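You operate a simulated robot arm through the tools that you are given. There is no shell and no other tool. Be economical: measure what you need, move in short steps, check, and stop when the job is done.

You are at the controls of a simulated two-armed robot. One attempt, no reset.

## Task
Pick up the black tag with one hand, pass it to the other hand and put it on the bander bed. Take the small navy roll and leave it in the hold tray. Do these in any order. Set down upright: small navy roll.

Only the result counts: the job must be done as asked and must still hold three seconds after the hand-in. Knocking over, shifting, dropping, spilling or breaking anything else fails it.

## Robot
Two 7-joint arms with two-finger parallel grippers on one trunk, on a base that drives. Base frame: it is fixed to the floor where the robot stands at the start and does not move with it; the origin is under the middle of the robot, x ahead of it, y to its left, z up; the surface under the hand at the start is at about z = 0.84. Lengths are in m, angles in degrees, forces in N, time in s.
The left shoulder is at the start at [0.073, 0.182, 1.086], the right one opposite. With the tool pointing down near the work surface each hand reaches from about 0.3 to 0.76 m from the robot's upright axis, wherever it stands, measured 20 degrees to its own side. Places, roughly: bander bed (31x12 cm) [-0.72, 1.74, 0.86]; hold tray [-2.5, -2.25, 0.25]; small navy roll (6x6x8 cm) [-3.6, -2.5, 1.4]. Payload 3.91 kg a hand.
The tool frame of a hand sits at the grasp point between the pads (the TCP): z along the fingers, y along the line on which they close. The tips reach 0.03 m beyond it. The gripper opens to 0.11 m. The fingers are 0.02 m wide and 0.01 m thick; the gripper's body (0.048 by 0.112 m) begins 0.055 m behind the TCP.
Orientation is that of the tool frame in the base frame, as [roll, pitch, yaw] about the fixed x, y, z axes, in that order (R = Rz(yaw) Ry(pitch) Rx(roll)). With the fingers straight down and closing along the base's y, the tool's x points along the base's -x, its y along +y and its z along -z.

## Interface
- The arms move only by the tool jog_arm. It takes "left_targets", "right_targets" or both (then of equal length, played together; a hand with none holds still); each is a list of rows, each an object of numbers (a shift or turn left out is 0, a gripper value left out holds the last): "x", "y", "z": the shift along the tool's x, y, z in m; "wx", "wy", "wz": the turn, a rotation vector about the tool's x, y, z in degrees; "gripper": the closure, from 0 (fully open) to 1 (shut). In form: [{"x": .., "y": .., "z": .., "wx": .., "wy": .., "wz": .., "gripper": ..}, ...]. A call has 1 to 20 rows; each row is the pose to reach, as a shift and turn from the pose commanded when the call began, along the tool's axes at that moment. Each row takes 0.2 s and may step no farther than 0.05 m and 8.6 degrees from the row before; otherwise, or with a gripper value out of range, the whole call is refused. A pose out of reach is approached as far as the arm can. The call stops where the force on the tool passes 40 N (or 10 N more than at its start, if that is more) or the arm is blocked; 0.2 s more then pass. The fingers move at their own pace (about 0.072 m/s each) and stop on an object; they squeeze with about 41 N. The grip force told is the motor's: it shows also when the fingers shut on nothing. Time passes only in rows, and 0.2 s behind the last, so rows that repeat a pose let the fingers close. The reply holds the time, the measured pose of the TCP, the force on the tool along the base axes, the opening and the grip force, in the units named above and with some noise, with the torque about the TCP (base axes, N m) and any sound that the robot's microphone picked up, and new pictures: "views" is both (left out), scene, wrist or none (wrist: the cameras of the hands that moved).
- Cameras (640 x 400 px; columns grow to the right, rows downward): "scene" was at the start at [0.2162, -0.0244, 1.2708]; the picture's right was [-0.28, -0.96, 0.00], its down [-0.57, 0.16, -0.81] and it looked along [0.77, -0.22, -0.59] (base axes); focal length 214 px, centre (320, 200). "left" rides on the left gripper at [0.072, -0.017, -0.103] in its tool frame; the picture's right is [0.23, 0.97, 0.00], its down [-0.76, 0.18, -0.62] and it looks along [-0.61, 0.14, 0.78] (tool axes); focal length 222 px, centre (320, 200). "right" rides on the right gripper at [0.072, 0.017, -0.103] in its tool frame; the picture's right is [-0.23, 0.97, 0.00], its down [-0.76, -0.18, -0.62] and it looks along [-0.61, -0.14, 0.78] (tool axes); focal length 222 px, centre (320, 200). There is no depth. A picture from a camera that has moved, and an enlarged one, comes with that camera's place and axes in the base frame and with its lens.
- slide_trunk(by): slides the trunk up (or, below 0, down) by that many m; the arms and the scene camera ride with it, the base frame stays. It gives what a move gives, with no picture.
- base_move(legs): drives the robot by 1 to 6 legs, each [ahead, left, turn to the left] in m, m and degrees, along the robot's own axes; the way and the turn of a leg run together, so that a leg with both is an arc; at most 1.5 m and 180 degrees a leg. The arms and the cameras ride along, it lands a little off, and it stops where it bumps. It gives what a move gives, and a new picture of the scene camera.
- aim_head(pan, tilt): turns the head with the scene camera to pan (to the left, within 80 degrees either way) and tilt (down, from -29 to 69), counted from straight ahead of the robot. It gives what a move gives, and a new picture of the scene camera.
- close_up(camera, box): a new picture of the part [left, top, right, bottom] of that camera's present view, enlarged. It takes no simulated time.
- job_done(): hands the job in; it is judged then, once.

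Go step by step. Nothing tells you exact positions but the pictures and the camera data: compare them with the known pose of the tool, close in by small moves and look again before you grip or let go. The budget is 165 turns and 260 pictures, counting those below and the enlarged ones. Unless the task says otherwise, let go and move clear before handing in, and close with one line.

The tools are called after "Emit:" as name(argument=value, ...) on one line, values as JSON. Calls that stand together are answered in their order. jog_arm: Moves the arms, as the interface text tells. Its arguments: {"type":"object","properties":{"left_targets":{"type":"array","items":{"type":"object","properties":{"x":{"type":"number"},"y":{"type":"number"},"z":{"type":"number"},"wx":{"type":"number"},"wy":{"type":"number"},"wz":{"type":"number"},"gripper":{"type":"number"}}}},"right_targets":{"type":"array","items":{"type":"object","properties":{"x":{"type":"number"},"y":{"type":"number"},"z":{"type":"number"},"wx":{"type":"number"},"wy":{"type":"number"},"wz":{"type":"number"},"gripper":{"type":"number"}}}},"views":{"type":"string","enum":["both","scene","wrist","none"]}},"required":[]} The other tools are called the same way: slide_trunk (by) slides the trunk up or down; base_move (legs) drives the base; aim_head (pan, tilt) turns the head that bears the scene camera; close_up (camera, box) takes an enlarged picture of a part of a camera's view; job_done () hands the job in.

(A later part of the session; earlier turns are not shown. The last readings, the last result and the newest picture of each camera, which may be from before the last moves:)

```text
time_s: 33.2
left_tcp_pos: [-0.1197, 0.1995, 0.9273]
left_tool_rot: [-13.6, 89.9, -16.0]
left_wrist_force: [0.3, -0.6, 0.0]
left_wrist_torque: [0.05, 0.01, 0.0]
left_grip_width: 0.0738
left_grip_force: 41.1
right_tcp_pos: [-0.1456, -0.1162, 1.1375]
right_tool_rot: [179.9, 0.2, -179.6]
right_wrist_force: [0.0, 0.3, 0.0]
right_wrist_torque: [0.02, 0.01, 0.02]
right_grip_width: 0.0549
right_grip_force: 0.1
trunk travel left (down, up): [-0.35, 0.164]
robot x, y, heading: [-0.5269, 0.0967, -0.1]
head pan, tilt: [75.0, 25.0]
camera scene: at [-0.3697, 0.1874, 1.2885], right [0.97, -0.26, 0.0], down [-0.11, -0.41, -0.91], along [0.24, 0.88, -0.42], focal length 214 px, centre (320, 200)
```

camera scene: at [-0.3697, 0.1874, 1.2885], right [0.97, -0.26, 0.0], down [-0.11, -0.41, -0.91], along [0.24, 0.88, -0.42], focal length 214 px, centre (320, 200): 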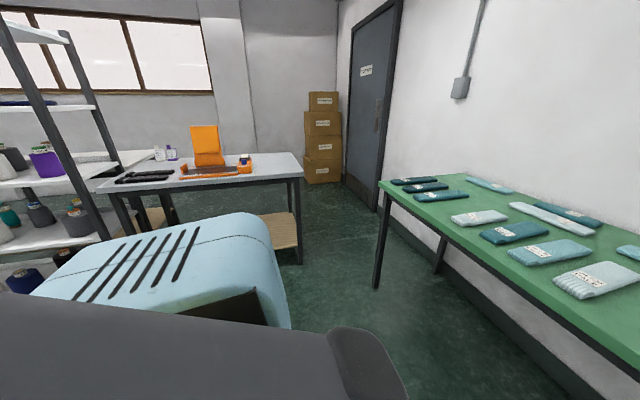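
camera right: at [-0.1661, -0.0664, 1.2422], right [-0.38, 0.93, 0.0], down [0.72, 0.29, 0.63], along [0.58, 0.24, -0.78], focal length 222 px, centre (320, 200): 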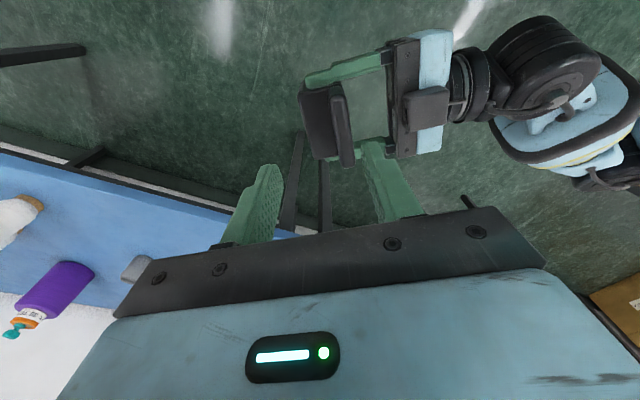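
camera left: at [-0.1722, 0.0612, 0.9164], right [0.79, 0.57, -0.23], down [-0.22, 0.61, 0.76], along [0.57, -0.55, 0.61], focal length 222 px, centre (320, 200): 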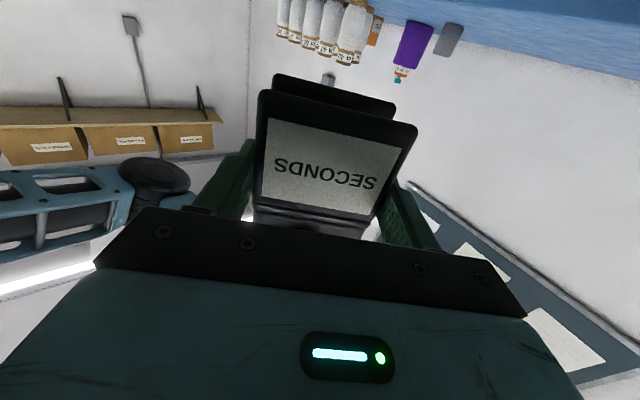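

Emit:
close_up(camera="scene", box=[90, 110, 310, 230])

Emit:
jog_arm(left_targets=[{"wy": 8.5, "x": -0.01}, {"wy": 17, "x": -0.02}, {"wy": 25.5, "x": -0.03}, {"wy": 34, "x": -0.04}, {"wy": 42.5, "x": -0.06}, {"wy": 51, "x": -0.08}, {"wy": 59.5, "x": -0.1}, {"wy": 68, "x": -0.12}, {"wy": 76.5, "x": -0.14}, {"wy": 85, "x": -0.16}, {"wy": 90, "x": -0.17}], views="wrist")

```text
2.91 times, centred on (200, 170) of scene
camera zoom: at [-0.3697, 0.1874, 1.2885], right [0.97, -0.26, 0.0], down [-0.11, -0.41, -0.91], along [0.24, 0.88, -0.42], focal length 624 px, centre (669, 287)
```

zoom: 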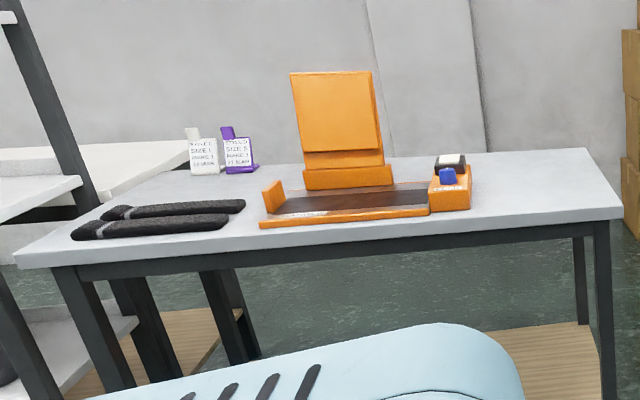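

```text
time_s: 34.6
left_tcp_pos: [-0.086, 0.2331, 0.9156]
left_tool_rot: [168.5, 42.1, 172.3]
left_wrist_force: [-0.3, -0.5, 0.5]
left_wrist_torque: [-0.02, -0.02, -0.01]
left_grip_width: 0.0737
left_grip_force: 41.0
left hand out of reach, approached as far as the arm can: row 1, 2, 3, 4, 5, 6, 7
right_tcp_pos: [-0.1452, -0.1144, 1.1382]
right_tool_rot: [180.0, 0.2, -179.6]
right_wrist_force: [-0.4, -0.3, 0.1]
right_wrist_torque: [0.05, 0.0, 0.01]
right_grip_width: 0.055
right_grip_force: 0.2
trunk travel left (down, up): [-0.35, 0.164]
robot x, y, heading: [-0.5269, 0.0989, 0.3]
head pan, tilt: [75.0, 25.0]
stopped in row 7 (left hand): the arm was blocked; the commanded pose is now the measured one
camera left: at [-0.2097, 0.2114, 0.9403], right [-0.17, 0.99, -0.01], down [0.14, 0.03, 0.99], along [0.98, 0.17, -0.14], focal length 222 px, centre (320, 200)
```

left: 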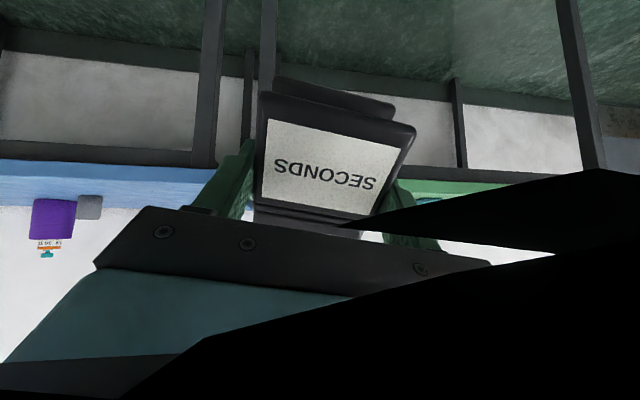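

The left arm got blocked mid-turn; I look at it.

Emit:
aim_head(pan=25, tilt=50)

```text
time_s: 35.8
left_tcp_pos: [-0.0856, 0.2332, 0.9175]
left_tool_rot: [168.5, 41.9, 172.4]
left_wrist_force: [0.2, -0.9, -0.4]
left_wrist_torque: [0.04, 0.03, 0.01]
left_grip_width: 0.0736
left_grip_force: 41.0
right_tcp_pos: [-0.1457, -0.1151, 1.1386]
right_tool_rot: [179.9, 0.2, -179.7]
right_wrist_force: [0.0, -0.2, -0.2]
right_wrist_torque: [0.0, 0.01, 0.01]
right_grip_width: 0.0549
right_grip_force: 0.0
trunk travel left (down, up): [-0.35, 0.164]
robot x, y, heading: [-0.5272, 0.098, 0.2]
head pan, tilt: [25.0, 50.0]
camera scene: at [-0.3239, 0.1312, 1.2511], right [0.42, -0.91, 0.0], down [-0.69, -0.32, -0.64], along [0.58, 0.27, -0.77], focal length 214 px, centre (320, 200)
```

scene: 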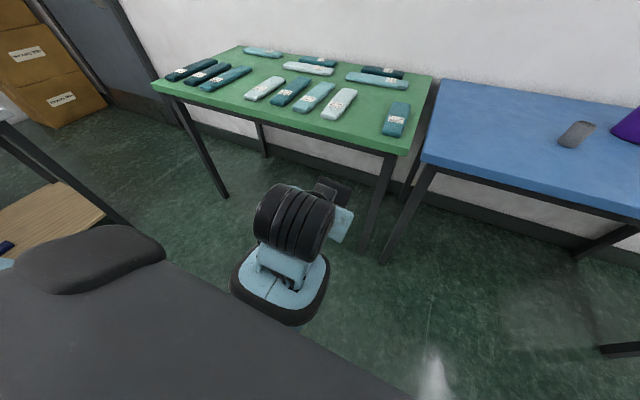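

Emit:
jog_arm(left_targets=[{"x": -0.03, "y": 0.005, "z": -0.018}, {"x": -0.06, "y": 0.01, "z": -0.036}, {"x": -0.09, "y": 0.015, "z": -0.054}, {"x": -0.12, "y": 0.02, "z": -0.072}, {"x": -0.15, "y": 0.025, "z": -0.09}], views="none")

```text
time_s: 37.0
left_tcp_pos: [0.0277, 0.2528, 1.0008]
left_tool_rot: [165.0, 41.8, 171.7]
left_wrist_force: [0.3, 0.0, 0.6]
left_wrist_torque: [-0.01, 0.04, -0.02]
left_grip_width: 0.0739
left_grip_force: 41.1
left hand out of reach, approached as far as the arm can: row 1, 2, 3, 4, 5
right_tcp_pos: [-0.1434, -0.1158, 1.1382]
right_tool_rot: [-180.0, 0.1, -179.6]
right_wrist_force: [-0.2, 0.4, 0.3]
right_wrist_torque: [0.01, -0.03, 0.0]
right_grip_width: 0.0546
right_grip_force: 0.1
trunk travel left (down, up): [-0.35, 0.164]
robot x, y, heading: [-0.5293, 0.1042, 0.1]
head pan, tilt: [25.0, 50.0]
```

Emit:
jog_arm(left_targets=[{"wy": 8.5}, {"wy": 17}, {"wy": 25.5}, {"wy": 34}, {"wy": 42}], views="scene")

```text
time_s: 38.4
left_tcp_pos: [0.1529, 0.2749, 0.9922]
left_tool_rot: [170.7, 0.5, -177.3]
left_wrist_force: [0.0, -1.2, -0.5]
left_wrist_torque: [0.03, -0.01, -0.03]
left_grip_width: 0.0738
left_grip_force: 40.9
left hand out of reach, approached as far as the arm can: row 1, 2, 3, 4, 5
right_tcp_pos: [-0.144, -0.1145, 1.1389]
right_tool_rot: [-180.0, 0.2, -179.6]
right_wrist_force: [-0.3, 0.5, -0.4]
right_wrist_torque: [0.02, 0.01, 0.0]
right_grip_width: 0.0549
right_grip_force: 0.0
trunk travel left (down, up): [-0.35, 0.164]
robot x, y, heading: [-0.5265, 0.0993, 0.1]
head pan, tilt: [25.0, 50.0]
stopped in row 5 (left hand): the arm was blocked; the commanded pose is now the measured one
camera scene: at [-0.3234, 0.1315, 1.2509], right [0.42, -0.91, 0.0], down [-0.69, -0.32, -0.64], along [0.58, 0.27, -0.77], focal length 214 px, centre (320, 200)
```

scene: 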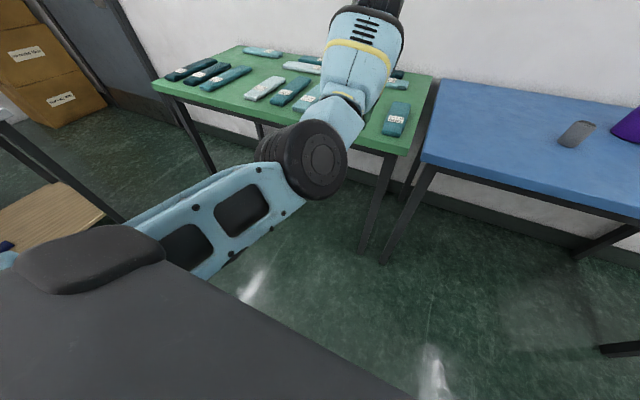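

Emit:
aim_head(pan=15, tilt=25)

Emit:
close_up(camera="left", box=[0, 0, 640, 400])

```text
time_s: 39.3
left_tcp_pos: [0.1522, 0.2745, 0.9927]
left_tool_rot: [170.7, 0.7, -177.4]
left_wrist_force: [-0.5, 0.3, -0.5]
left_wrist_torque: [-0.03, 0.04, 0.0]
left_grip_width: 0.0737
left_grip_force: 41.6
right_tcp_pos: [-0.1452, -0.1155, 1.1384]
right_tool_rot: [-180.0, 0.2, -179.8]
right_wrist_force: [0.1, -0.5, -0.4]
right_wrist_torque: [0.03, 0.01, 0.01]
right_grip_width: 0.0551
right_grip_force: 0.0
trunk travel left (down, up): [-0.35, 0.164]
robot x, y, heading: [-0.5274, 0.0963, -0.1]
head pan, tilt: [15.0, 25.0]
camera scene: at [-0.3046, 0.1225, 1.2884], right [0.26, -0.97, 0.0], down [-0.41, -0.11, -0.91], along [0.88, 0.23, -0.42], focal length 214 px, centre (320, 200)
```

scene: 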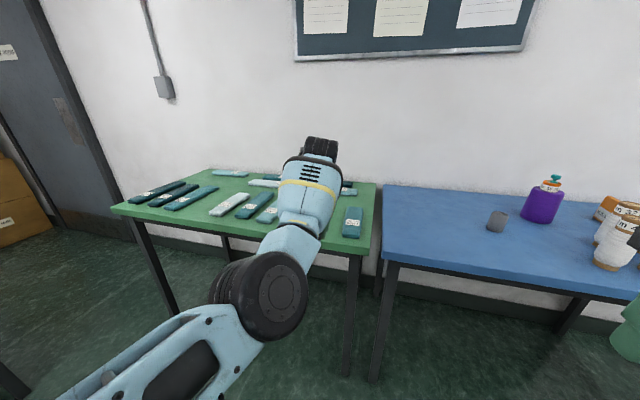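

```text
1.00 times, centred on (320, 200) of left (not enlarged: the box is as wide or as high as the picture)
camera zoom: at [0.0795, 0.2376, 1.0907], right [-0.27, 0.95, 0.15], down [0.75, 0.11, 0.65], along [0.6, 0.29, -0.74], focal length 222 px, centre (320, 200)
```

zoom: 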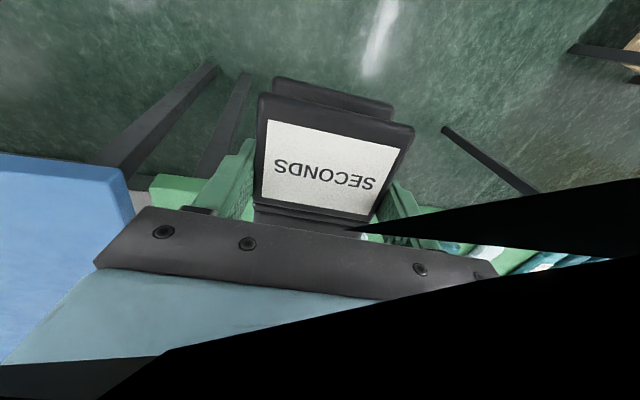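

The left wrist has folded into a poor branch (a link blocks its camera). I retrace back to the level-forward pose.

Emit:
jog_arm(left_targets=[{"wy": -8.5, "x": 0.025, "y": -0.007, "z": 0.005}, {"wy": -17, "x": 0.05, "y": -0.014, "z": 0.01}, {"wy": -25.5, "x": 0.075, "y": -0.021, "z": 0.015}, {"wy": -34, "x": 0.1, "y": -0.028, "z": 0.02}, {"wy": -42.5, "x": 0.125, "y": -0.035, "z": 0.025}, {"wy": -51, "x": 0.15, "y": -0.043, "z": 0.03}, {"wy": -59.5, "x": 0.175, "y": -0.05, "z": 0.035}, {"wy": -68, "x": 0.2, "y": -0.057, "z": 0.04}, {"wy": -76.5, "x": 0.225, "y": -0.065, "z": 0.045}, {"wy": -85, "x": 0.25, "y": -0.075, "z": 0.05}, {"wy": -90, "x": 0.273, "y": -0.084, "z": 0.052}])

```text
time_s: 41.6
left_tcp_pos: [-0.0716, 0.2002, 1.0065]
left_tool_rot: [46.8, 74.0, 50.9]
left_wrist_force: [0.2, 0.1, -0.9]
left_wrist_torque: [0.01, -0.01, -0.01]
left_grip_width: 0.0736
left_grip_force: 40.9
left hand out of reach, approached as far as the arm can: row 1, 2, 3
right_tcp_pos: [-0.1447, -0.1143, 1.1381]
right_tool_rot: [-179.9, 0.2, -179.7]
right_wrist_force: [0.8, -0.5, -0.1]
right_wrist_torque: [-0.03, 0.0, -0.03]
right_grip_width: 0.0551
right_grip_force: 0.1
trunk travel left (down, up): [-0.35, 0.164]
robot x, y, heading: [-0.5238, 0.0992, 0.0]
head pan, tilt: [15.0, 25.0]
stopped in row 11 (left hand): the arm was blocked; the commanded pose is now the measured one
camera scene: at [-0.3046, 0.1224, 1.2885], right [0.26, -0.97, 0.0], down [-0.41, -0.11, -0.91], along [0.88, 0.23, -0.42], focal length 214 px, centre (320, 200)
camera left: at [-0.1586, 0.1936, 0.9144], right [-0.04, 1.0, -0.02], down [-0.76, -0.02, 0.65], along [0.65, 0.05, 0.76], focal length 222 px, centre (320, 200)
```

scene: 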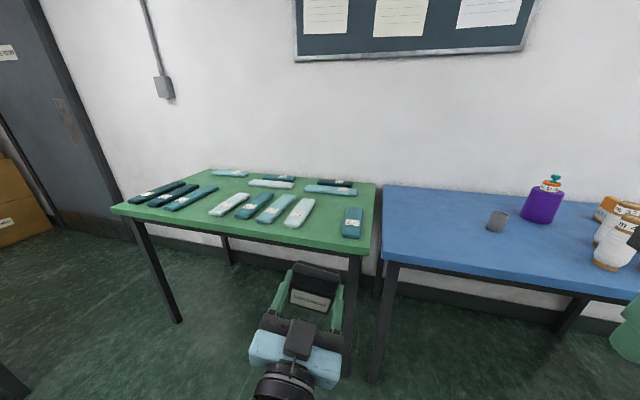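
left: 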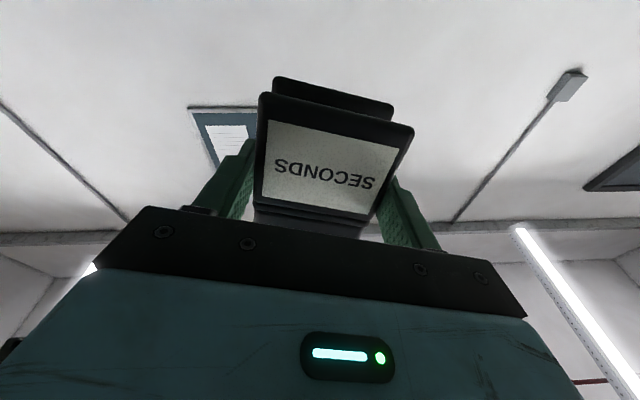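

Back to forward-pointing with a clear view. I move the hand higher and further out first, then try pitching down while keeping the wrist in place.

Emit:
jog_arm(left_targets=[{"x": -0.027, "z": 0.026}, {"x": -0.054, "z": 0.052}, {"x": -0.081, "z": 0.078}, {"x": -0.108, "z": 0.104}, {"x": -0.135, "z": 0.13}, {"x": -0.16, "z": 0.154}])

```text
time_s: 42.4
left_tcp_pos: [-0.0018, 0.2021, 1.0738]
left_tool_rot: [61.1, 67.2, 66.2]
left_wrist_force: [-0.5, -0.2, -0.6]
left_wrist_torque: [0.0, -0.01, -0.05]
left_grip_width: 0.0737
left_grip_force: 40.8
right_tcp_pos: [-0.1449, -0.1146, 1.1384]
right_tool_rot: [180.0, 0.2, -179.7]
right_wrist_force: [0.0, -0.1, -0.2]
right_wrist_torque: [-0.01, 0.0, 0.01]
right_grip_width: 0.055
right_grip_force: 0.2
trunk travel left (down, up): [-0.35, 0.164]
robot x, y, heading: [-0.5238, 0.1002, 0.1]
head pan, tilt: [15.0, 25.0]
stopped in row 4 (left hand): the arm was blocked; the commanded pose is now the measured one
camera scene: at [-0.3043, 0.1224, 1.2884], right [0.26, -0.97, 0.0], down [-0.41, -0.11, -0.91], along [0.88, 0.23, -0.42], focal length 214 px, centre (320, 200)
camera left: at [-0.09, 0.2055, 0.982], right [-0.08, 0.99, 0.12], down [-0.75, -0.14, 0.65], along [0.66, -0.04, 0.75], focal length 222 px, centre (320, 200)
```

scene: 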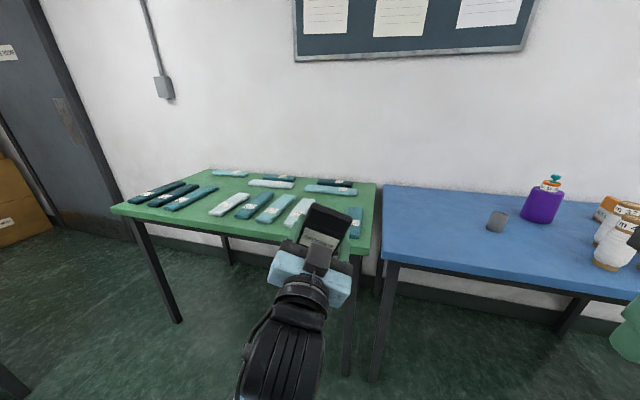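
left: 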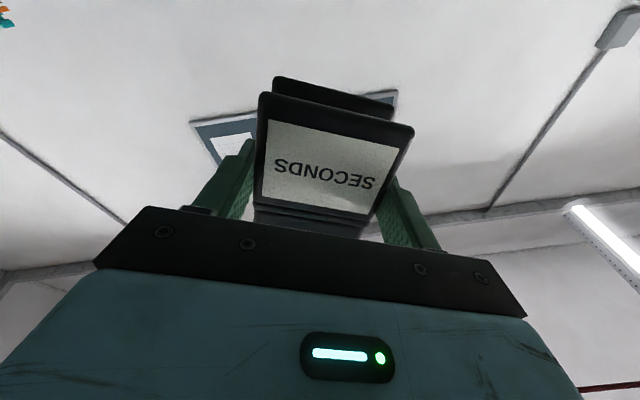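

Emit:
jog_arm(left_targets=[{"x": 0.03, "z": -0.028, "wy": 2, "wz": -3}, {"x": 0.06, "z": -0.056, "wy": 4, "wz": -6}, {"x": 0.09, "z": -0.084, "wy": 6, "wz": -10}, {"x": 0.12, "z": -0.112, "wy": 8, "wz": -13}, {"x": 0.146, "z": -0.141, "wy": 10, "wz": -16}])

```text
time_s: 43.2
left_tcp_pos: [-0.0584, 0.234, 1.0046]
left_tool_rot: [57.2, 67.3, 61.6]
left_wrist_force: [1.7, 1.1, 0.1]
left_wrist_torque: [0.0, 0.0, -0.02]
left_grip_width: 0.0736
left_grip_force: 41.4
right_tcp_pos: [-0.1444, -0.1153, 1.1383]
right_tool_rot: [180.0, 0.3, -179.7]
right_wrist_force: [-0.6, 0.4, 0.0]
right_wrist_torque: [-0.01, 0.01, 0.0]
right_grip_width: 0.0547
right_grip_force: 0.0
trunk travel left (down, up): [-0.35, 0.164]
robot x, y, heading: [-0.5264, 0.0999, 0.0]
head pan, tilt: [15.0, 25.0]
stopped in row 4 (left hand): the arm was blocked; the commanded pose is now the measured one
camera scene: at [-0.3046, 0.1225, 1.2885], right [0.26, -0.97, 0.0], down [-0.41, -0.11, -0.91], along [0.88, 0.23, -0.42], focal length 214 px, centre (320, 200)
camera left: at [-0.1449, 0.2388, 0.9104], right [-0.06, 0.99, 0.11], down [-0.77, -0.12, 0.63], along [0.64, -0.04, 0.77], focal length 222 px, centre (320, 200)
```

scene: 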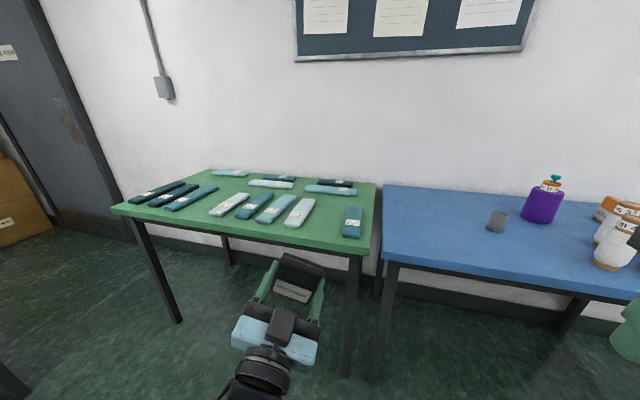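
left: 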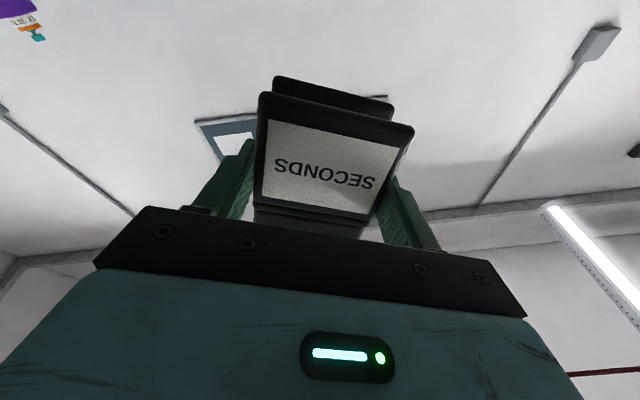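

Emit:
aim_head(pan=45, tilt=60)

Emit:
close_up(camera="right", box=[0, 0, 640, 400])

```text
time_s: 44.2
left_tcp_pos: [-0.0583, 0.2341, 1.0044]
left_tool_rot: [57.2, 67.3, 61.5]
left_wrist_force: [0.0, -0.2, -0.7]
left_wrist_torque: [0.02, 0.03, -0.01]
left_grip_width: 0.0738
left_grip_force: 41.2
right_tcp_pos: [-0.1443, -0.1167, 1.1376]
right_tool_rot: [-180.0, 0.2, -179.7]
right_wrist_force: [0.1, -0.1, 0.2]
right_wrist_torque: [0.01, -0.01, 0.01]
right_grip_width: 0.055
right_grip_force: 0.1
trunk travel left (down, up): [-0.35, 0.164]
robot x, y, heading: [-0.5285, 0.1007, 0.2]
head pan, tilt: [45.0, 60.0]
camera scene: at [-0.3466, 0.1458, 1.2385], right [0.71, -0.71, 0.0], down [-0.61, -0.61, -0.5], along [0.35, 0.35, -0.87], focal length 214 px, centre (320, 200)
```

scene: 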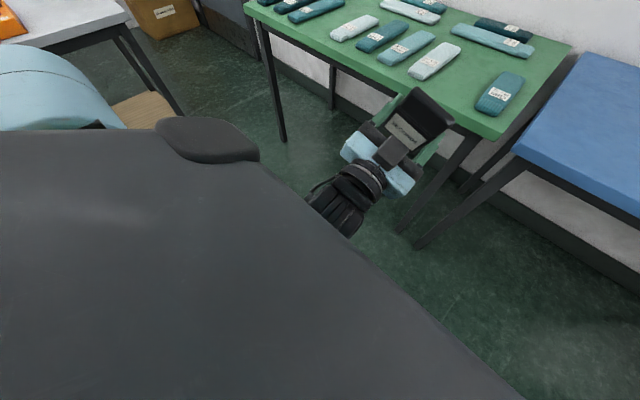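

```text
1.00 times, centred on (320, 200) of right (not enlarged: the box is as wide or as high as the picture)
camera zoom: at [-0.2183, -0.0991, 1.2419], right [0.22, 0.97, 0.0], down [0.76, -0.17, 0.63], along [0.61, -0.14, -0.78], focal length 222 px, centre (320, 200)
```

zoom: 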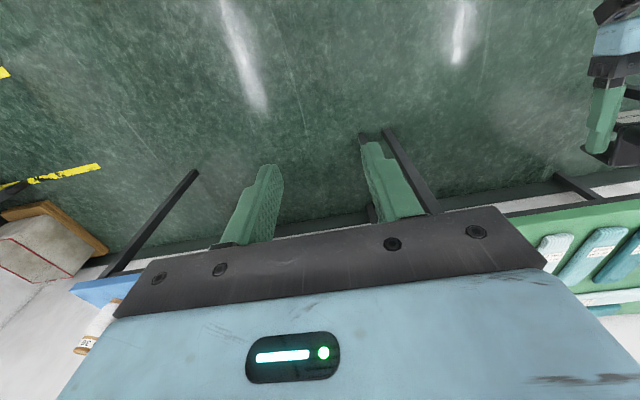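

Emit:
jog_arm(left_targets=[{"x": 0.015, "y": 0.033, "z": 0.014}, {"x": 0.03, "y": 0.067, "z": 0.028}, {"x": 0.045, "y": 0.1, "z": 0.041}, {"x": 0.06, "y": 0.134, "z": 0.055}], views="scene")

```text
time_s: 45.2
left_tcp_pos: [-0.0069, 0.3836, 1.0049]
left_tool_rot: [56.9, 67.4, 61.2]
left_wrist_force: [-0.2, 0.7, 0.5]
left_wrist_torque: [0.01, -0.02, 0.0]
left_grip_width: 0.0738
left_grip_force: 41.4
right_tcp_pos: [-0.1437, -0.1143, 1.1383]
right_tool_rot: [179.9, 0.2, -179.7]
right_wrist_force: [0.6, -0.4, -0.1]
right_wrist_torque: [-0.04, 0.0, 0.0]
right_grip_width: 0.0553
right_grip_force: 0.0
trunk travel left (down, up): [-0.35, 0.164]
robot x, y, heading: [-0.5285, 0.099, -0.1]
head pan, tilt: [45.0, 60.0]
camera scene: at [-0.3465, 0.1466, 1.2384], right [0.71, -0.71, 0.0], down [-0.61, -0.61, -0.5], along [0.35, 0.35, -0.87], focal length 214 px, centre (320, 200)
```

scene: 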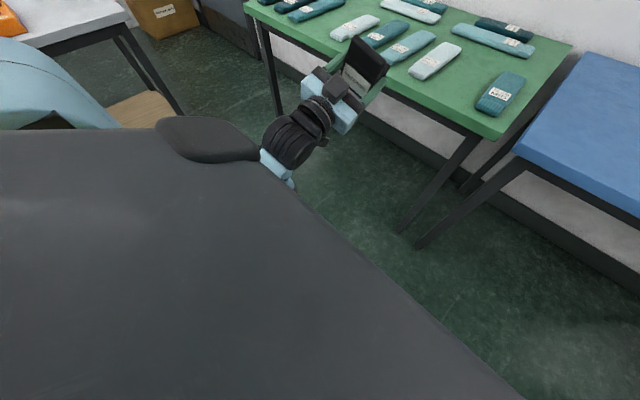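

Emit:
base_move(legs=[[-0.25, 0, 0]])

Emit:
jog_arm(left_targets=[{"wy": 8}, {"wy": 16}, {"wy": 24}], views="wrist")

```text
time_s: 46.6
left_tcp_pos: [-0.068, 0.3825, 1.0042]
left_tool_rot: [57.3, 67.4, 61.6]
left_wrist_force: [-0.4, 0.0, -0.4]
left_wrist_torque: [-0.04, 0.0, 0.01]
left_grip_width: 0.0737
left_grip_force: 40.8
right_tcp_pos: [-0.2039, -0.1148, 1.138]
right_tool_rot: [-179.9, 0.1, -179.7]
right_wrist_force: [0.0, -0.8, -0.3]
right_wrist_torque: [-0.02, -0.04, -0.01]
right_grip_width: 0.0553
right_grip_force: 0.1
trunk travel left (down, up): [-0.35, 0.164]
robot x, y, heading: [-0.5847, 0.101, -0.3]
head pan, tilt: [45.0, 60.0]
stopped in leg 1: the robot was blocked; the commanded pose is now the measured one
camera scene: at [-0.4051, 0.1458, 1.2387], right [0.71, -0.71, 0.0], down [-0.61, -0.61, -0.5], along [0.35, 0.35, -0.87], focal length 214 px, centre (320, 200)
```

scene: 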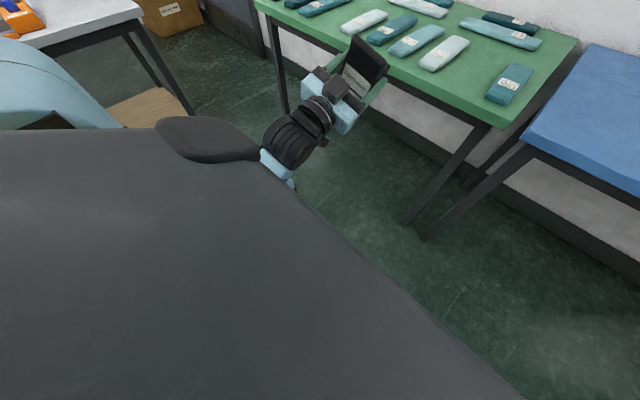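

```text
time_s: 47.4
left_tcp_pos: [-0.0663, 0.3823, 1.0025]
left_tool_rot: [120.5, 67.9, 128.9]
left_wrist_force: [0.8, -0.4, -0.8]
left_wrist_torque: [-0.02, 0.01, 0.01]
left_grip_width: 0.0738
left_grip_force: 40.8
right_tcp_pos: [-0.2035, -0.1166, 1.1345]
right_tool_rot: [179.9, -0.1, -179.8]
right_wrist_force: [0.0, -0.5, 0.0]
right_wrist_torque: [0.0, -0.02, -0.05]
right_grip_width: 0.0549
right_grip_force: 0.1
trunk travel left (down, up): [-0.35, 0.164]
robot x, y, heading: [-0.5902, 0.1012, 0.0]
head pan, tilt: [45.0, 60.0]
camera left: at [-0.1818, 0.3695, 0.9489], right [-0.16, 0.98, 0.1], down [-0.44, -0.16, 0.88], along [0.88, 0.09, 0.46], focal length 222 px, centre (320, 200)
```

left: 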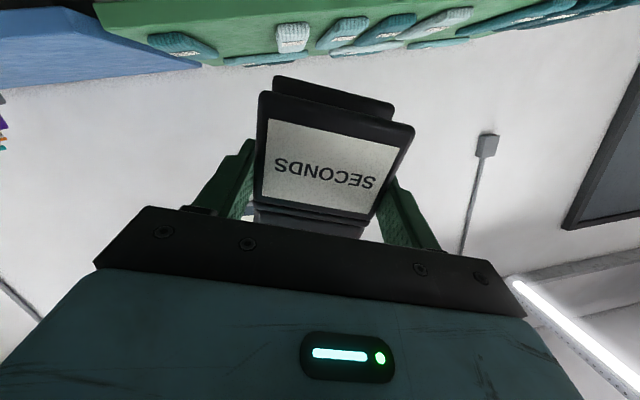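

Backwards was blocked right behind me, so I'll inspect there later and not push again. The pitching works in this posture, so I continue it.

Emit:
base_move(legs=[[0.05, 0, 0]])

Emit:
jog_arm(left_targets=[{"wy": 8}, {"wy": 16}, {"wy": 24}, {"wy": 32}, {"wy": 40}], views="wrist")

```text
time_s: 48.3
left_tcp_pos: [-0.0203, 0.3826, 1.0054]
left_tool_rot: [119.8, 68.2, 128.2]
left_wrist_force: [0.4, 0.1, -0.8]
left_wrist_torque: [0.03, 0.0, 0.03]
left_grip_width: 0.0739
left_grip_force: 41.5
right_tcp_pos: [-0.1591, -0.1147, 1.1376]
right_tool_rot: [180.0, 0.3, -179.8]
right_wrist_force: [0.5, -0.5, 0.4]
right_wrist_torque: [-0.03, 0.07, -0.03]
right_grip_width: 0.0551
right_grip_force: 0.1
trunk travel left (down, up): [-0.35, 0.164]
robot x, y, heading: [-0.5431, 0.0959, 0.2]
head pan, tilt: [45.0, 60.0]
camera scene: at [-0.3603, 0.146, 1.2382], right [0.71, -0.71, 0.0], down [-0.61, -0.61, -0.5], along [0.35, 0.35, -0.87], focal length 214 px, centre (320, 200)
```

scene: 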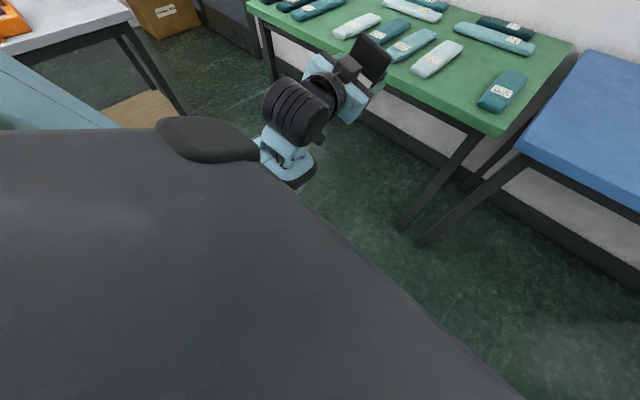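

```text
time_s: 49.5
left_tcp_pos: [-0.0237, 0.3871, 1.0042]
left_tool_rot: [155.4, 36.0, 171.8]
left_wrist_force: [0.1, 0.4, -1.1]
left_wrist_torque: [0.0, -0.02, -0.01]
left_grip_width: 0.0737
left_grip_force: 41.2
right_tcp_pos: [-0.1602, -0.1142, 1.1369]
right_tool_rot: [-179.9, 0.2, -179.8]
right_wrist_force: [0.3, 0.2, -0.7]
right_wrist_torque: [0.0, 0.02, 0.0]
right_grip_width: 0.0547
right_grip_force: 0.1
trunk travel left (down, up): [-0.35, 0.164]
robot x, y, heading: [-0.5407, 0.1012, -0.1]
head pan, tilt: [45.0, 60.0]
camera left: at [-0.141, 0.3451, 1.0315], right [-0.29, 0.94, 0.2], down [0.23, -0.13, 0.97], along [0.93, 0.33, -0.17], focal length 222 px, centre (320, 200)
```

left: 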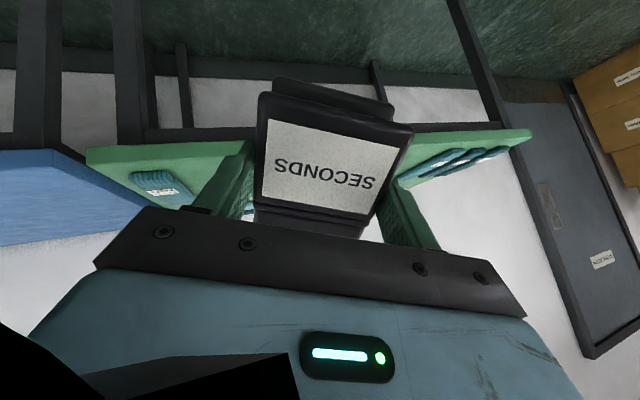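

Emit:
jog_arm(left_targets=[{"wx": 4.2, "wy": 7.4, "x": -0.006, "y": 0.003, "z": -0.007}, {"wx": 8.4, "wy": 14.8, "x": -0.012, "y": 0.006, "z": -0.014}, {"wx": 12.6, "wy": 22.2, "x": -0.018, "y": 0.009, "z": -0.021}, {"wx": 16.8, "wy": 29.6, "x": -0.024, "y": 0.013, "z": -0.028}, {"wx": 21.2, "wy": 37, "x": -0.029, "y": 0.017, "z": -0.037}], views="wrist")

Emit:
aim_head(pan=30, tilt=30)

```text
time_s: 50.9
left_tcp_pos: [-0.0011, 0.5022, 1.0504]
left_tool_rot: [-179.3, -1.2, -177.1]
left_wrist_force: [-0.1, -0.2, 0.3]
left_wrist_torque: [-0.03, 0.02, -0.01]
left_grip_width: 0.0739
left_grip_force: 41.0
left hand out of reach, approached as far as the arm can: row 1, 2, 3, 4, 5
right_tcp_pos: [-0.1605, -0.115, 1.1383]
right_tool_rot: [180.0, 0.3, -179.8]
right_wrist_force: [-0.2, -0.3, 0.4]
right_wrist_torque: [0.04, 0.02, 0.02]
right_grip_width: 0.0551
right_grip_force: 0.0
trunk travel left (down, up): [-0.35, 0.164]
robot x, y, heading: [-0.5442, 0.0996, 0.1]
head pan, tilt: [45.0, 60.0]
stopped in row 5 (left hand): the arm was blocked; the commanded pose is now the measured one
camera left: at [-0.0714, 0.483, 1.155], right [-0.28, 0.96, -0.01], down [0.76, 0.22, 0.61], along [0.58, 0.16, -0.8], focal length 222 px, centre (320, 200)
```

left: 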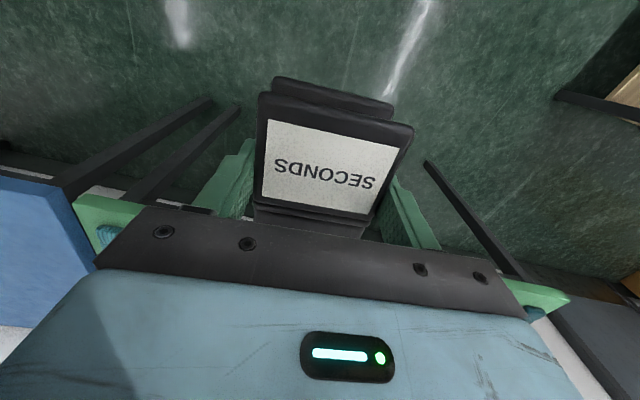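

```text
time_s: 51.8
left_tcp_pos: [-0.0032, 0.5026, 1.0502]
left_tool_rot: [-179.2, -1.1, -177.0]
left_wrist_force: [-0.5, 1.1, 0.1]
left_wrist_torque: [0.01, 0.03, -0.02]
left_grip_width: 0.0739
left_grip_force: 40.5
right_tcp_pos: [-0.1604, -0.1138, 1.1383]
right_tool_rot: [180.0, 0.2, -179.7]
right_wrist_force: [0.3, 0.2, -0.6]
right_wrist_torque: [0.02, 0.0, 0.01]
right_grip_width: 0.0551
right_grip_force: 0.1
trunk travel left (down, up): [-0.35, 0.164]
robot x, y, heading: [-0.5366, 0.0996, 0.2]
head pan, tilt: [30.0, 30.0]
camera scene: at [-0.3307, 0.1442, 1.2805], right [0.5, -0.87, 0.0], down [-0.43, -0.25, -0.87], along [0.75, 0.43, -0.5], focal length 214 px, centre (320, 200)
```

scene: 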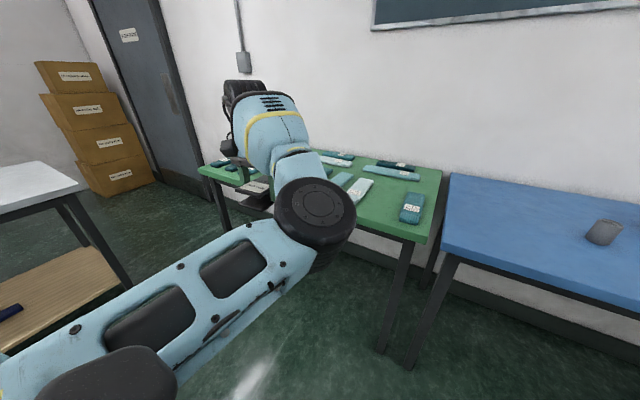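

The left tool is now down with a clear view. Before driving I check the surroundings on both sides.

Emit:
aim_head(pan=80, tilt=30)

Emit:
aim_head(pan=-80, tilt=20)

```text
time_s: 53.0
left_tcp_pos: [-0.0025, 0.5016, 1.0506]
left_tool_rot: [-179.2, -1.0, -177.1]
left_wrist_force: [-0.4, -0.1, -0.7]
left_wrist_torque: [-0.01, -0.01, -0.02]
left_grip_width: 0.0737
left_grip_force: 41.1
right_tcp_pos: [-0.1602, -0.1152, 1.1375]
right_tool_rot: [-180.0, 0.2, -179.8]
right_wrist_force: [0.6, -0.4, 0.5]
right_wrist_torque: [0.03, 0.01, 0.04]
right_grip_width: 0.055
right_grip_force: 0.1
trunk travel left (down, up): [-0.35, 0.164]
robot x, y, heading: [-0.5452, 0.0985, 0.1]
head pan, tilt: [80.0, 30.0]
camera scene: at [-0.3933, 0.188, 1.2805], right [0.98, -0.17, 0.0], down [-0.09, -0.49, -0.87], along [0.15, 0.85, -0.5], focal length 214 px, centre (320, 200)
```

scene: 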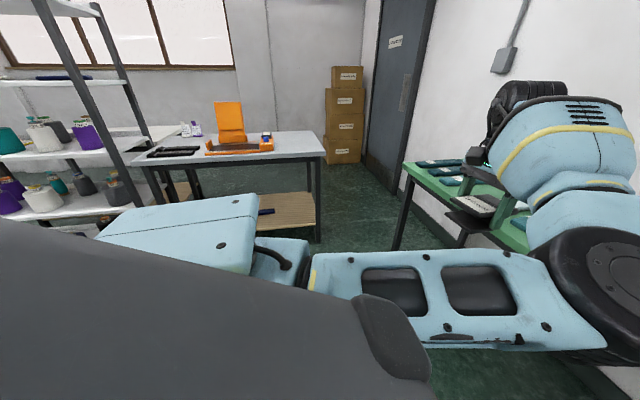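

```text
time_s: 55.5
left_tcp_pos: [-0.003, 0.5018, 1.0513]
left_tool_rot: [-179.3, -1.1, -177.1]
left_wrist_force: [0.7, 0.7, -1.0]
left_wrist_torque: [0.01, 0.02, -0.03]
left_grip_width: 0.0738
left_grip_force: 41.3
right_tcp_pos: [-0.1599, -0.1135, 1.1379]
right_tool_rot: [-180.0, 0.2, -179.8]
right_wrist_force: [-0.4, 0.3, 0.4]
right_wrist_torque: [0.0, 0.01, 0.03]
right_grip_width: 0.055
right_grip_force: 0.1
trunk travel left (down, up): [-0.35, 0.164]
robot x, y, heading: [-0.5444, 0.0997, 0.3]
head pan, tilt: [-80.0, 20.0]
camera scene: at [-0.3929, 0.0073, 1.2966], right [-0.98, -0.17, 0.0], down [-0.06, 0.34, -0.94], along [0.16, -0.93, -0.34], focal length 214 px, centre (320, 200)
```

scene: 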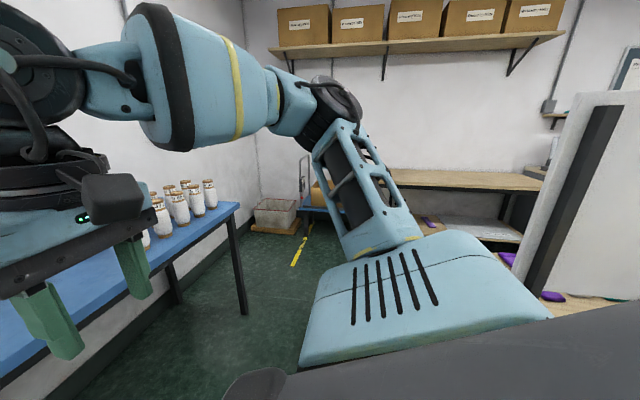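

A rack stands close behind me, so the aisle is narrow. I go to its middle and turn left 90° to face the bander table.

Emit:
base_move(legs=[[0.2, 0, 0], [0, 0, 45]])

Emit:
aim_head(pan=40, tilt=35)

```text
time_s: 59.1
left_tcp_pos: [-0.2429, 0.7658, 1.0504]
left_tool_rot: [-179.3, -1.1, -132.0]
left_wrist_force: [0.3, -0.2, -0.3]
left_wrist_torque: [0.0, 0.01, -0.01]
left_grip_width: 0.0736
left_grip_force: 41.0
right_tcp_pos: [0.0806, 0.2171, 1.1369]
right_tool_rot: [-180.0, 0.2, -134.7]
right_wrist_force: [-0.5, -0.1, -0.3]
right_wrist_torque: [0.01, 0.0, 0.0]
right_grip_width: 0.0553
right_grip_force: 0.1
trunk travel left (down, up): [-0.35, 0.164]
robot x, y, heading: [-0.3397, 0.1033, 45.0]
head pan, tilt: [-80.0, 20.0]
camera scene: at [-0.1702, 0.139, 1.2966], right [-0.57, -0.82, 0.0], down [-0.28, 0.2, -0.94], along [0.77, -0.54, -0.34], focal length 214 px, centre (320, 200)
```

scene: 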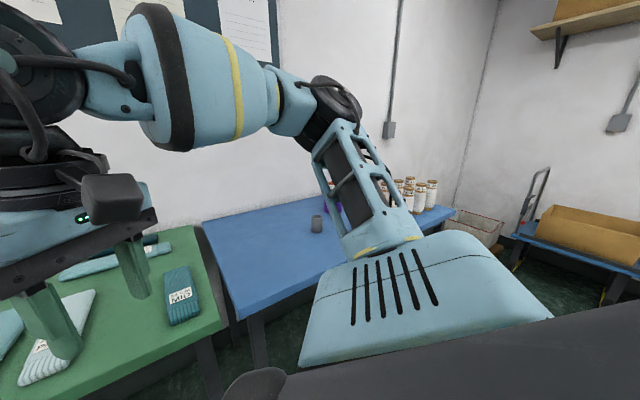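

```text
time_s: 61.1
left_tcp_pos: [-0.2442, 0.7648, 1.0498]
left_tool_rot: [-179.2, -1.1, -132.0]
left_wrist_force: [0.3, 0.3, 0.2]
left_wrist_torque: [-0.01, 0.01, -0.01]
left_grip_width: 0.0738
left_grip_force: 41.4
right_tcp_pos: [0.0806, 0.2171, 1.1376]
right_tool_rot: [-180.0, 0.2, -134.7]
right_wrist_force: [0.5, 0.0, -0.5]
right_wrist_torque: [-0.01, 0.03, -0.05]
right_grip_width: 0.0553
right_grip_force: 0.0
trunk travel left (down, up): [-0.35, 0.164]
robot x, y, heading: [-0.3409, 0.1017, 44.8]
head pan, tilt: [40.0, 35.0]
camera scene: at [-0.2388, 0.28, 1.2728], right [1.0, -0.09, 0.0], down [-0.05, -0.57, -0.82], along [0.07, 0.82, -0.57], focal length 214 px, centre (320, 200)
```

scene: 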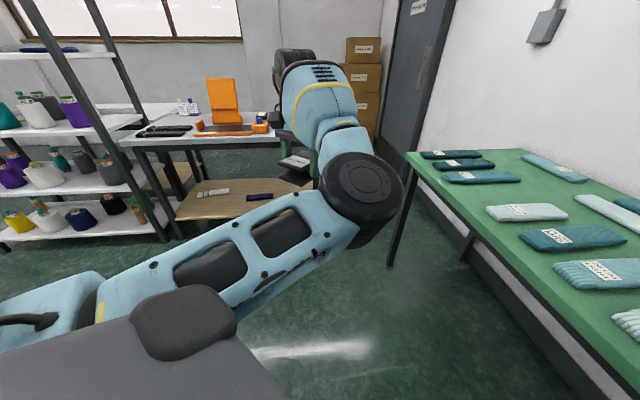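

Emit:
base_move(legs=[[0, 0, 45], [0.75, 0, 0]])

Emit:
aim_head(pan=20, tilt=40)

```text
time_s: 67.2
left_tcp_pos: [-0.7473, 1.3885, 1.0506]
left_tool_rot: [-179.4, -1.1, -86.8]
left_wrist_force: [0.6, 1.1, -1.1]
left_wrist_torque: [0.0, -0.04, 0.05]
left_grip_width: 0.0739
left_grip_force: 40.7
right_tcp_pos: [-0.1297, 1.2331, 1.1374]
right_tool_rot: [-180.0, 0.2, -89.4]
right_wrist_force: [0.2, 0.0, -0.3]
right_wrist_torque: [-0.02, -0.02, -0.01]
right_grip_width: 0.055
right_grip_force: 0.0
trunk travel left (down, up): [-0.35, 0.164]
robot x, y, heading: [-0.3416, 0.8514, 90.3]
head pan, tilt: [40.0, 35.0]
camera scene: at [-0.3984, 1.05, 1.2727], right [0.76, 0.65, 0.0], down [0.37, -0.44, -0.82], along [-0.53, 0.62, -0.57], focal length 214 px, centre (320, 200)
```

scene: 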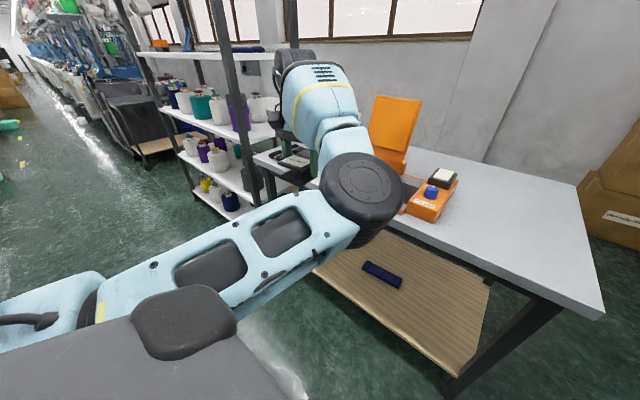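

```text
time_s: 68.1
left_tcp_pos: [-0.7483, 1.3872, 1.0512]
left_tool_rot: [-179.2, -1.1, -86.5]
left_wrist_force: [0.4, 0.1, -0.4]
left_wrist_torque: [0.02, -0.04, 0.01]
left_grip_width: 0.0739
left_grip_force: 40.9
right_tcp_pos: [-0.1291, 1.2324, 1.1374]
right_tool_rot: [180.0, 0.2, -89.4]
right_wrist_force: [-0.4, -0.5, -0.8]
right_wrist_torque: [0.02, 0.0, -0.02]
right_grip_width: 0.055
right_grip_force: 0.0
trunk travel left (down, up): [-0.35, 0.164]
robot x, y, heading: [-0.339, 0.85, 90.2]
head pan, tilt: [20.0, 40.0]
camera scene: at [-0.3711, 1.0623, 1.2652], right [0.94, 0.35, 0.0], down [0.22, -0.6, -0.77], along [-0.27, 0.72, -0.64], focal length 214 px, centre (320, 200)
```

scene: 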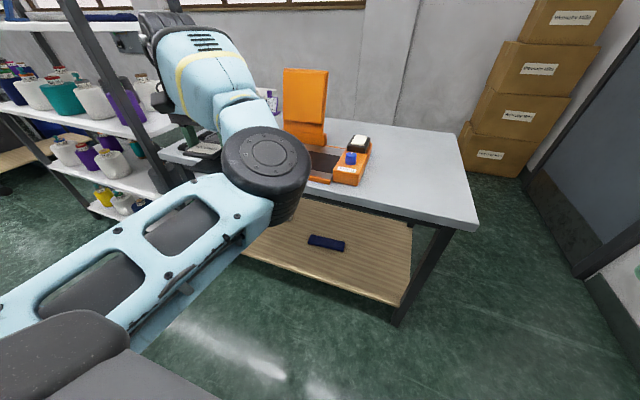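

Hand is at (-0.748, 1.387), facing the bander. I drive ahead 0.30 m and then look at the bed from the left wrist camera.

Emit:
base_move(legs=[[0.3, -0.015, 0]])

Emit:
close_up(camera="left", box=[0, 0, 640, 400])

```text
time_s: 70.1
left_tcp_pos: [-0.7333, 1.6866, 1.0504]
left_tool_rot: [-179.3, -1.1, -86.9]
left_wrist_force: [0.3, -0.4, -0.9]
left_wrist_torque: [-0.04, 0.03, -0.02]
left_grip_width: 0.0737
left_grip_force: 41.3
right_tcp_pos: [-0.1147, 1.5312, 1.1383]
right_tool_rot: [180.0, 0.2, -89.5]
right_wrist_force: [0.4, -0.4, -0.7]
right_wrist_torque: [-0.01, 0.01, -0.03]
right_grip_width: 0.0551
right_grip_force: 0.0
trunk travel left (down, up): [-0.35, 0.164]
robot x, y, heading: [-0.3274, 1.1499, 90.4]
head pan, tilt: [20.0, 40.0]
camera scene: at [-0.3573, 1.361, 1.2651], right [0.94, 0.35, 0.0], down [0.22, -0.6, -0.77], along [-0.26, 0.72, -0.64], focal length 214 px, centre (320, 200)
```

scene: 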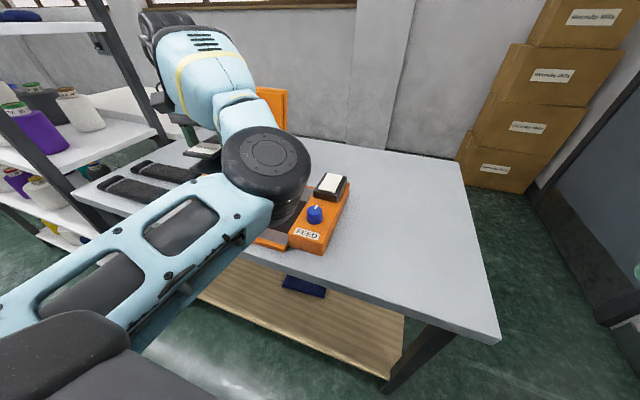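

```text
1.00 times, centred on (320, 200) of left (not enlarged: the box is as wide or as high as the picture)
camera zoom: at [-0.7147, 1.6175, 1.1553], right [-0.96, -0.28, -0.01], down [-0.23, 0.76, 0.61], along [-0.16, 0.58, -0.8], focal length 222 px, centre (320, 200)
```

zoom: 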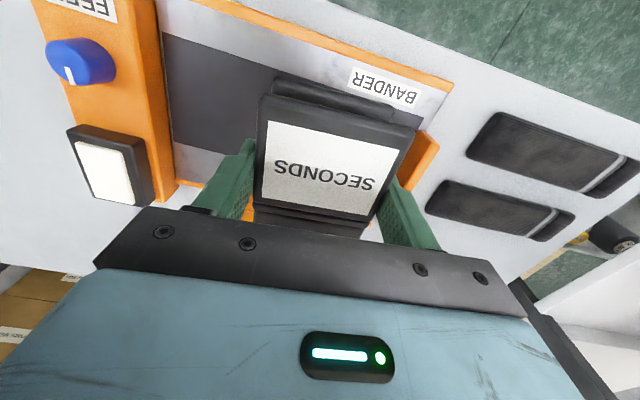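

The bed (dark strip) spans about y 1.67–1.80, x -0.88…-0.55. I extend 5.5 cm forward, then lower with the trunk.

Emit:
jog_arm(left_targets=[{"x": -0.02}, {"x": -0.04}, {"x": -0.056}], views="none")

Emit:
slide_trunk(by=-0.1)

Emit:
close_up(camera="left", box=[0, 0, 640, 400])

```text
time_s: 70.9
left_tcp_pos: [-0.7381, 1.7421, 1.0499]
left_tool_rot: [-179.1, -1.1, -86.8]
left_wrist_force: [0.6, 0.6, -0.2]
left_wrist_torque: [-0.03, -0.01, 0.0]
left_grip_width: 0.0738
left_grip_force: 41.8
right_tcp_pos: [-0.1156, 1.5312, 1.1377]
right_tool_rot: [180.0, 0.2, -89.6]
right_wrist_force: [-0.5, -0.1, -0.9]
right_wrist_torque: [-0.02, 0.02, -0.03]
right_grip_width: 0.0549
right_grip_force: 0.0
trunk travel left (down, up): [-0.35, 0.164]
robot x, y, heading: [-0.3257, 1.1468, 90.2]
head pan, tilt: [20.0, 40.0]
```

```text
time_s: 72.2
left_tcp_pos: [-0.7375, 1.7434, 0.9502]
left_tool_rot: [-179.3, -1.0, -86.8]
left_wrist_force: [-0.1, 0.0, -0.7]
left_wrist_torque: [0.02, 0.02, 0.01]
left_grip_width: 0.0738
left_grip_force: 41.4
right_tcp_pos: [-0.1161, 1.5307, 1.0378]
right_tool_rot: [179.9, 0.3, -89.5]
right_wrist_force: [-1.2, -0.1, 0.9]
right_wrist_torque: [0.01, 0.02, -0.01]
right_grip_width: 0.0551
right_grip_force: 0.0
trunk travel left (down, up): [-0.25, 0.264]
robot x, y, heading: [-0.3312, 1.1474, 90.2]
head pan, tilt: [20.0, 40.0]
```

```text
1.00 times, centred on (320, 200) of left (not enlarged: the box is as wide or as high as the picture)
camera zoom: at [-0.7178, 1.6727, 1.0548], right [-0.96, -0.28, -0.01], down [-0.23, 0.76, 0.61], along [-0.16, 0.58, -0.79], focal length 222 px, centre (320, 200)
```

zoom: 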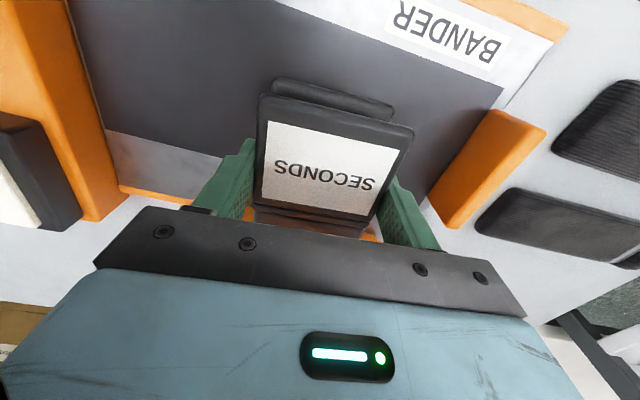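

Good placement over the dark bed. I shift 8 mm back and lower toward contact.

Emit:
jog_arm(left_targets=[{"x": 0.008}], views="none")

Emit:
slide_trunk(by=-0.035)

Emit:
jog_arm(left_targets=[{"z": 0.004}, {"z": 0.008}, {"z": 0.012}, {"z": 0.016}], views="wrist")

```text
time_s: 72.7
left_tcp_pos: [-0.7367, 1.7343, 0.9497]
left_tool_rot: [-179.3, -1.0, -86.6]
left_wrist_force: [0.4, 0.0, -1.0]
left_wrist_torque: [-0.01, 0.02, -0.03]
left_grip_width: 0.074
left_grip_force: 41.0
right_tcp_pos: [-0.1146, 1.5313, 1.0389]
right_tool_rot: [180.0, 0.3, -89.5]
right_wrist_force: [-0.2, 0.5, 0.2]
right_wrist_torque: [0.02, -0.02, -0.02]
right_grip_width: 0.055
right_grip_force: 0.1
trunk travel left (down, up): [-0.25, 0.264]
robot x, y, heading: [-0.33, 1.1504, 90.1]
head pan, tilt: [20.0, 40.0]
```

```text
time_s: 73.4
left_tcp_pos: [-0.737, 1.735, 0.9148]
left_tool_rot: [-179.3, -1.0, -86.8]
left_wrist_force: [0.9, 0.5, -0.3]
left_wrist_torque: [-0.01, 0.01, -0.02]
left_grip_width: 0.074
left_grip_force: 41.0
right_tcp_pos: [-0.1155, 1.5296, 1.0026]
right_tool_rot: [-180.0, 0.3, -89.5]
right_wrist_force: [-0.7, -0.7, 0.6]
right_wrist_torque: [0.0, -0.01, 0.01]
right_grip_width: 0.0548
right_grip_force: 0.0
trunk travel left (down, up): [-0.215, 0.299]
robot x, y, heading: [-0.327, 1.1455, 90.3]
head pan, tilt: [20.0, 40.0]
```

```text
time_s: 74.4
left_tcp_pos: [-0.7362, 1.7347, 0.8984]
left_tool_rot: [-179.3, -1.0, -86.9]
left_wrist_force: [0.1, 0.5, 3.5]
left_wrist_torque: [0.1, 0.16, -0.01]
left_grip_width: 0.0737
left_grip_force: 41.5
right_tcp_pos: [-0.1154, 1.5301, 1.0037]
right_tool_rot: [180.0, 0.2, -89.5]
right_wrist_force: [0.3, 1.2, -0.8]
right_wrist_torque: [0.0, 0.0, 0.02]
right_grip_width: 0.055
right_grip_force: 0.0
trunk travel left (down, up): [-0.215, 0.299]
robot x, y, heading: [-0.3294, 1.1517, 90.3]
head pan, tilt: [20.0, 40.0]
camera left: at [-0.7174, 1.6642, 1.0037], right [-0.96, -0.28, -0.01], down [-0.23, 0.76, 0.61], along [-0.17, 0.59, -0.79], focal length 222 px, centre (320, 200)
```

left: 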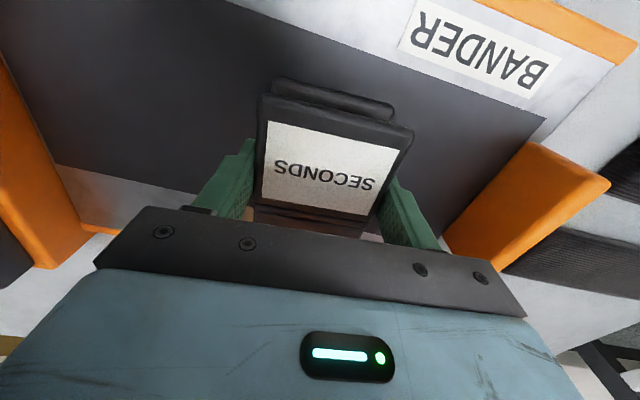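

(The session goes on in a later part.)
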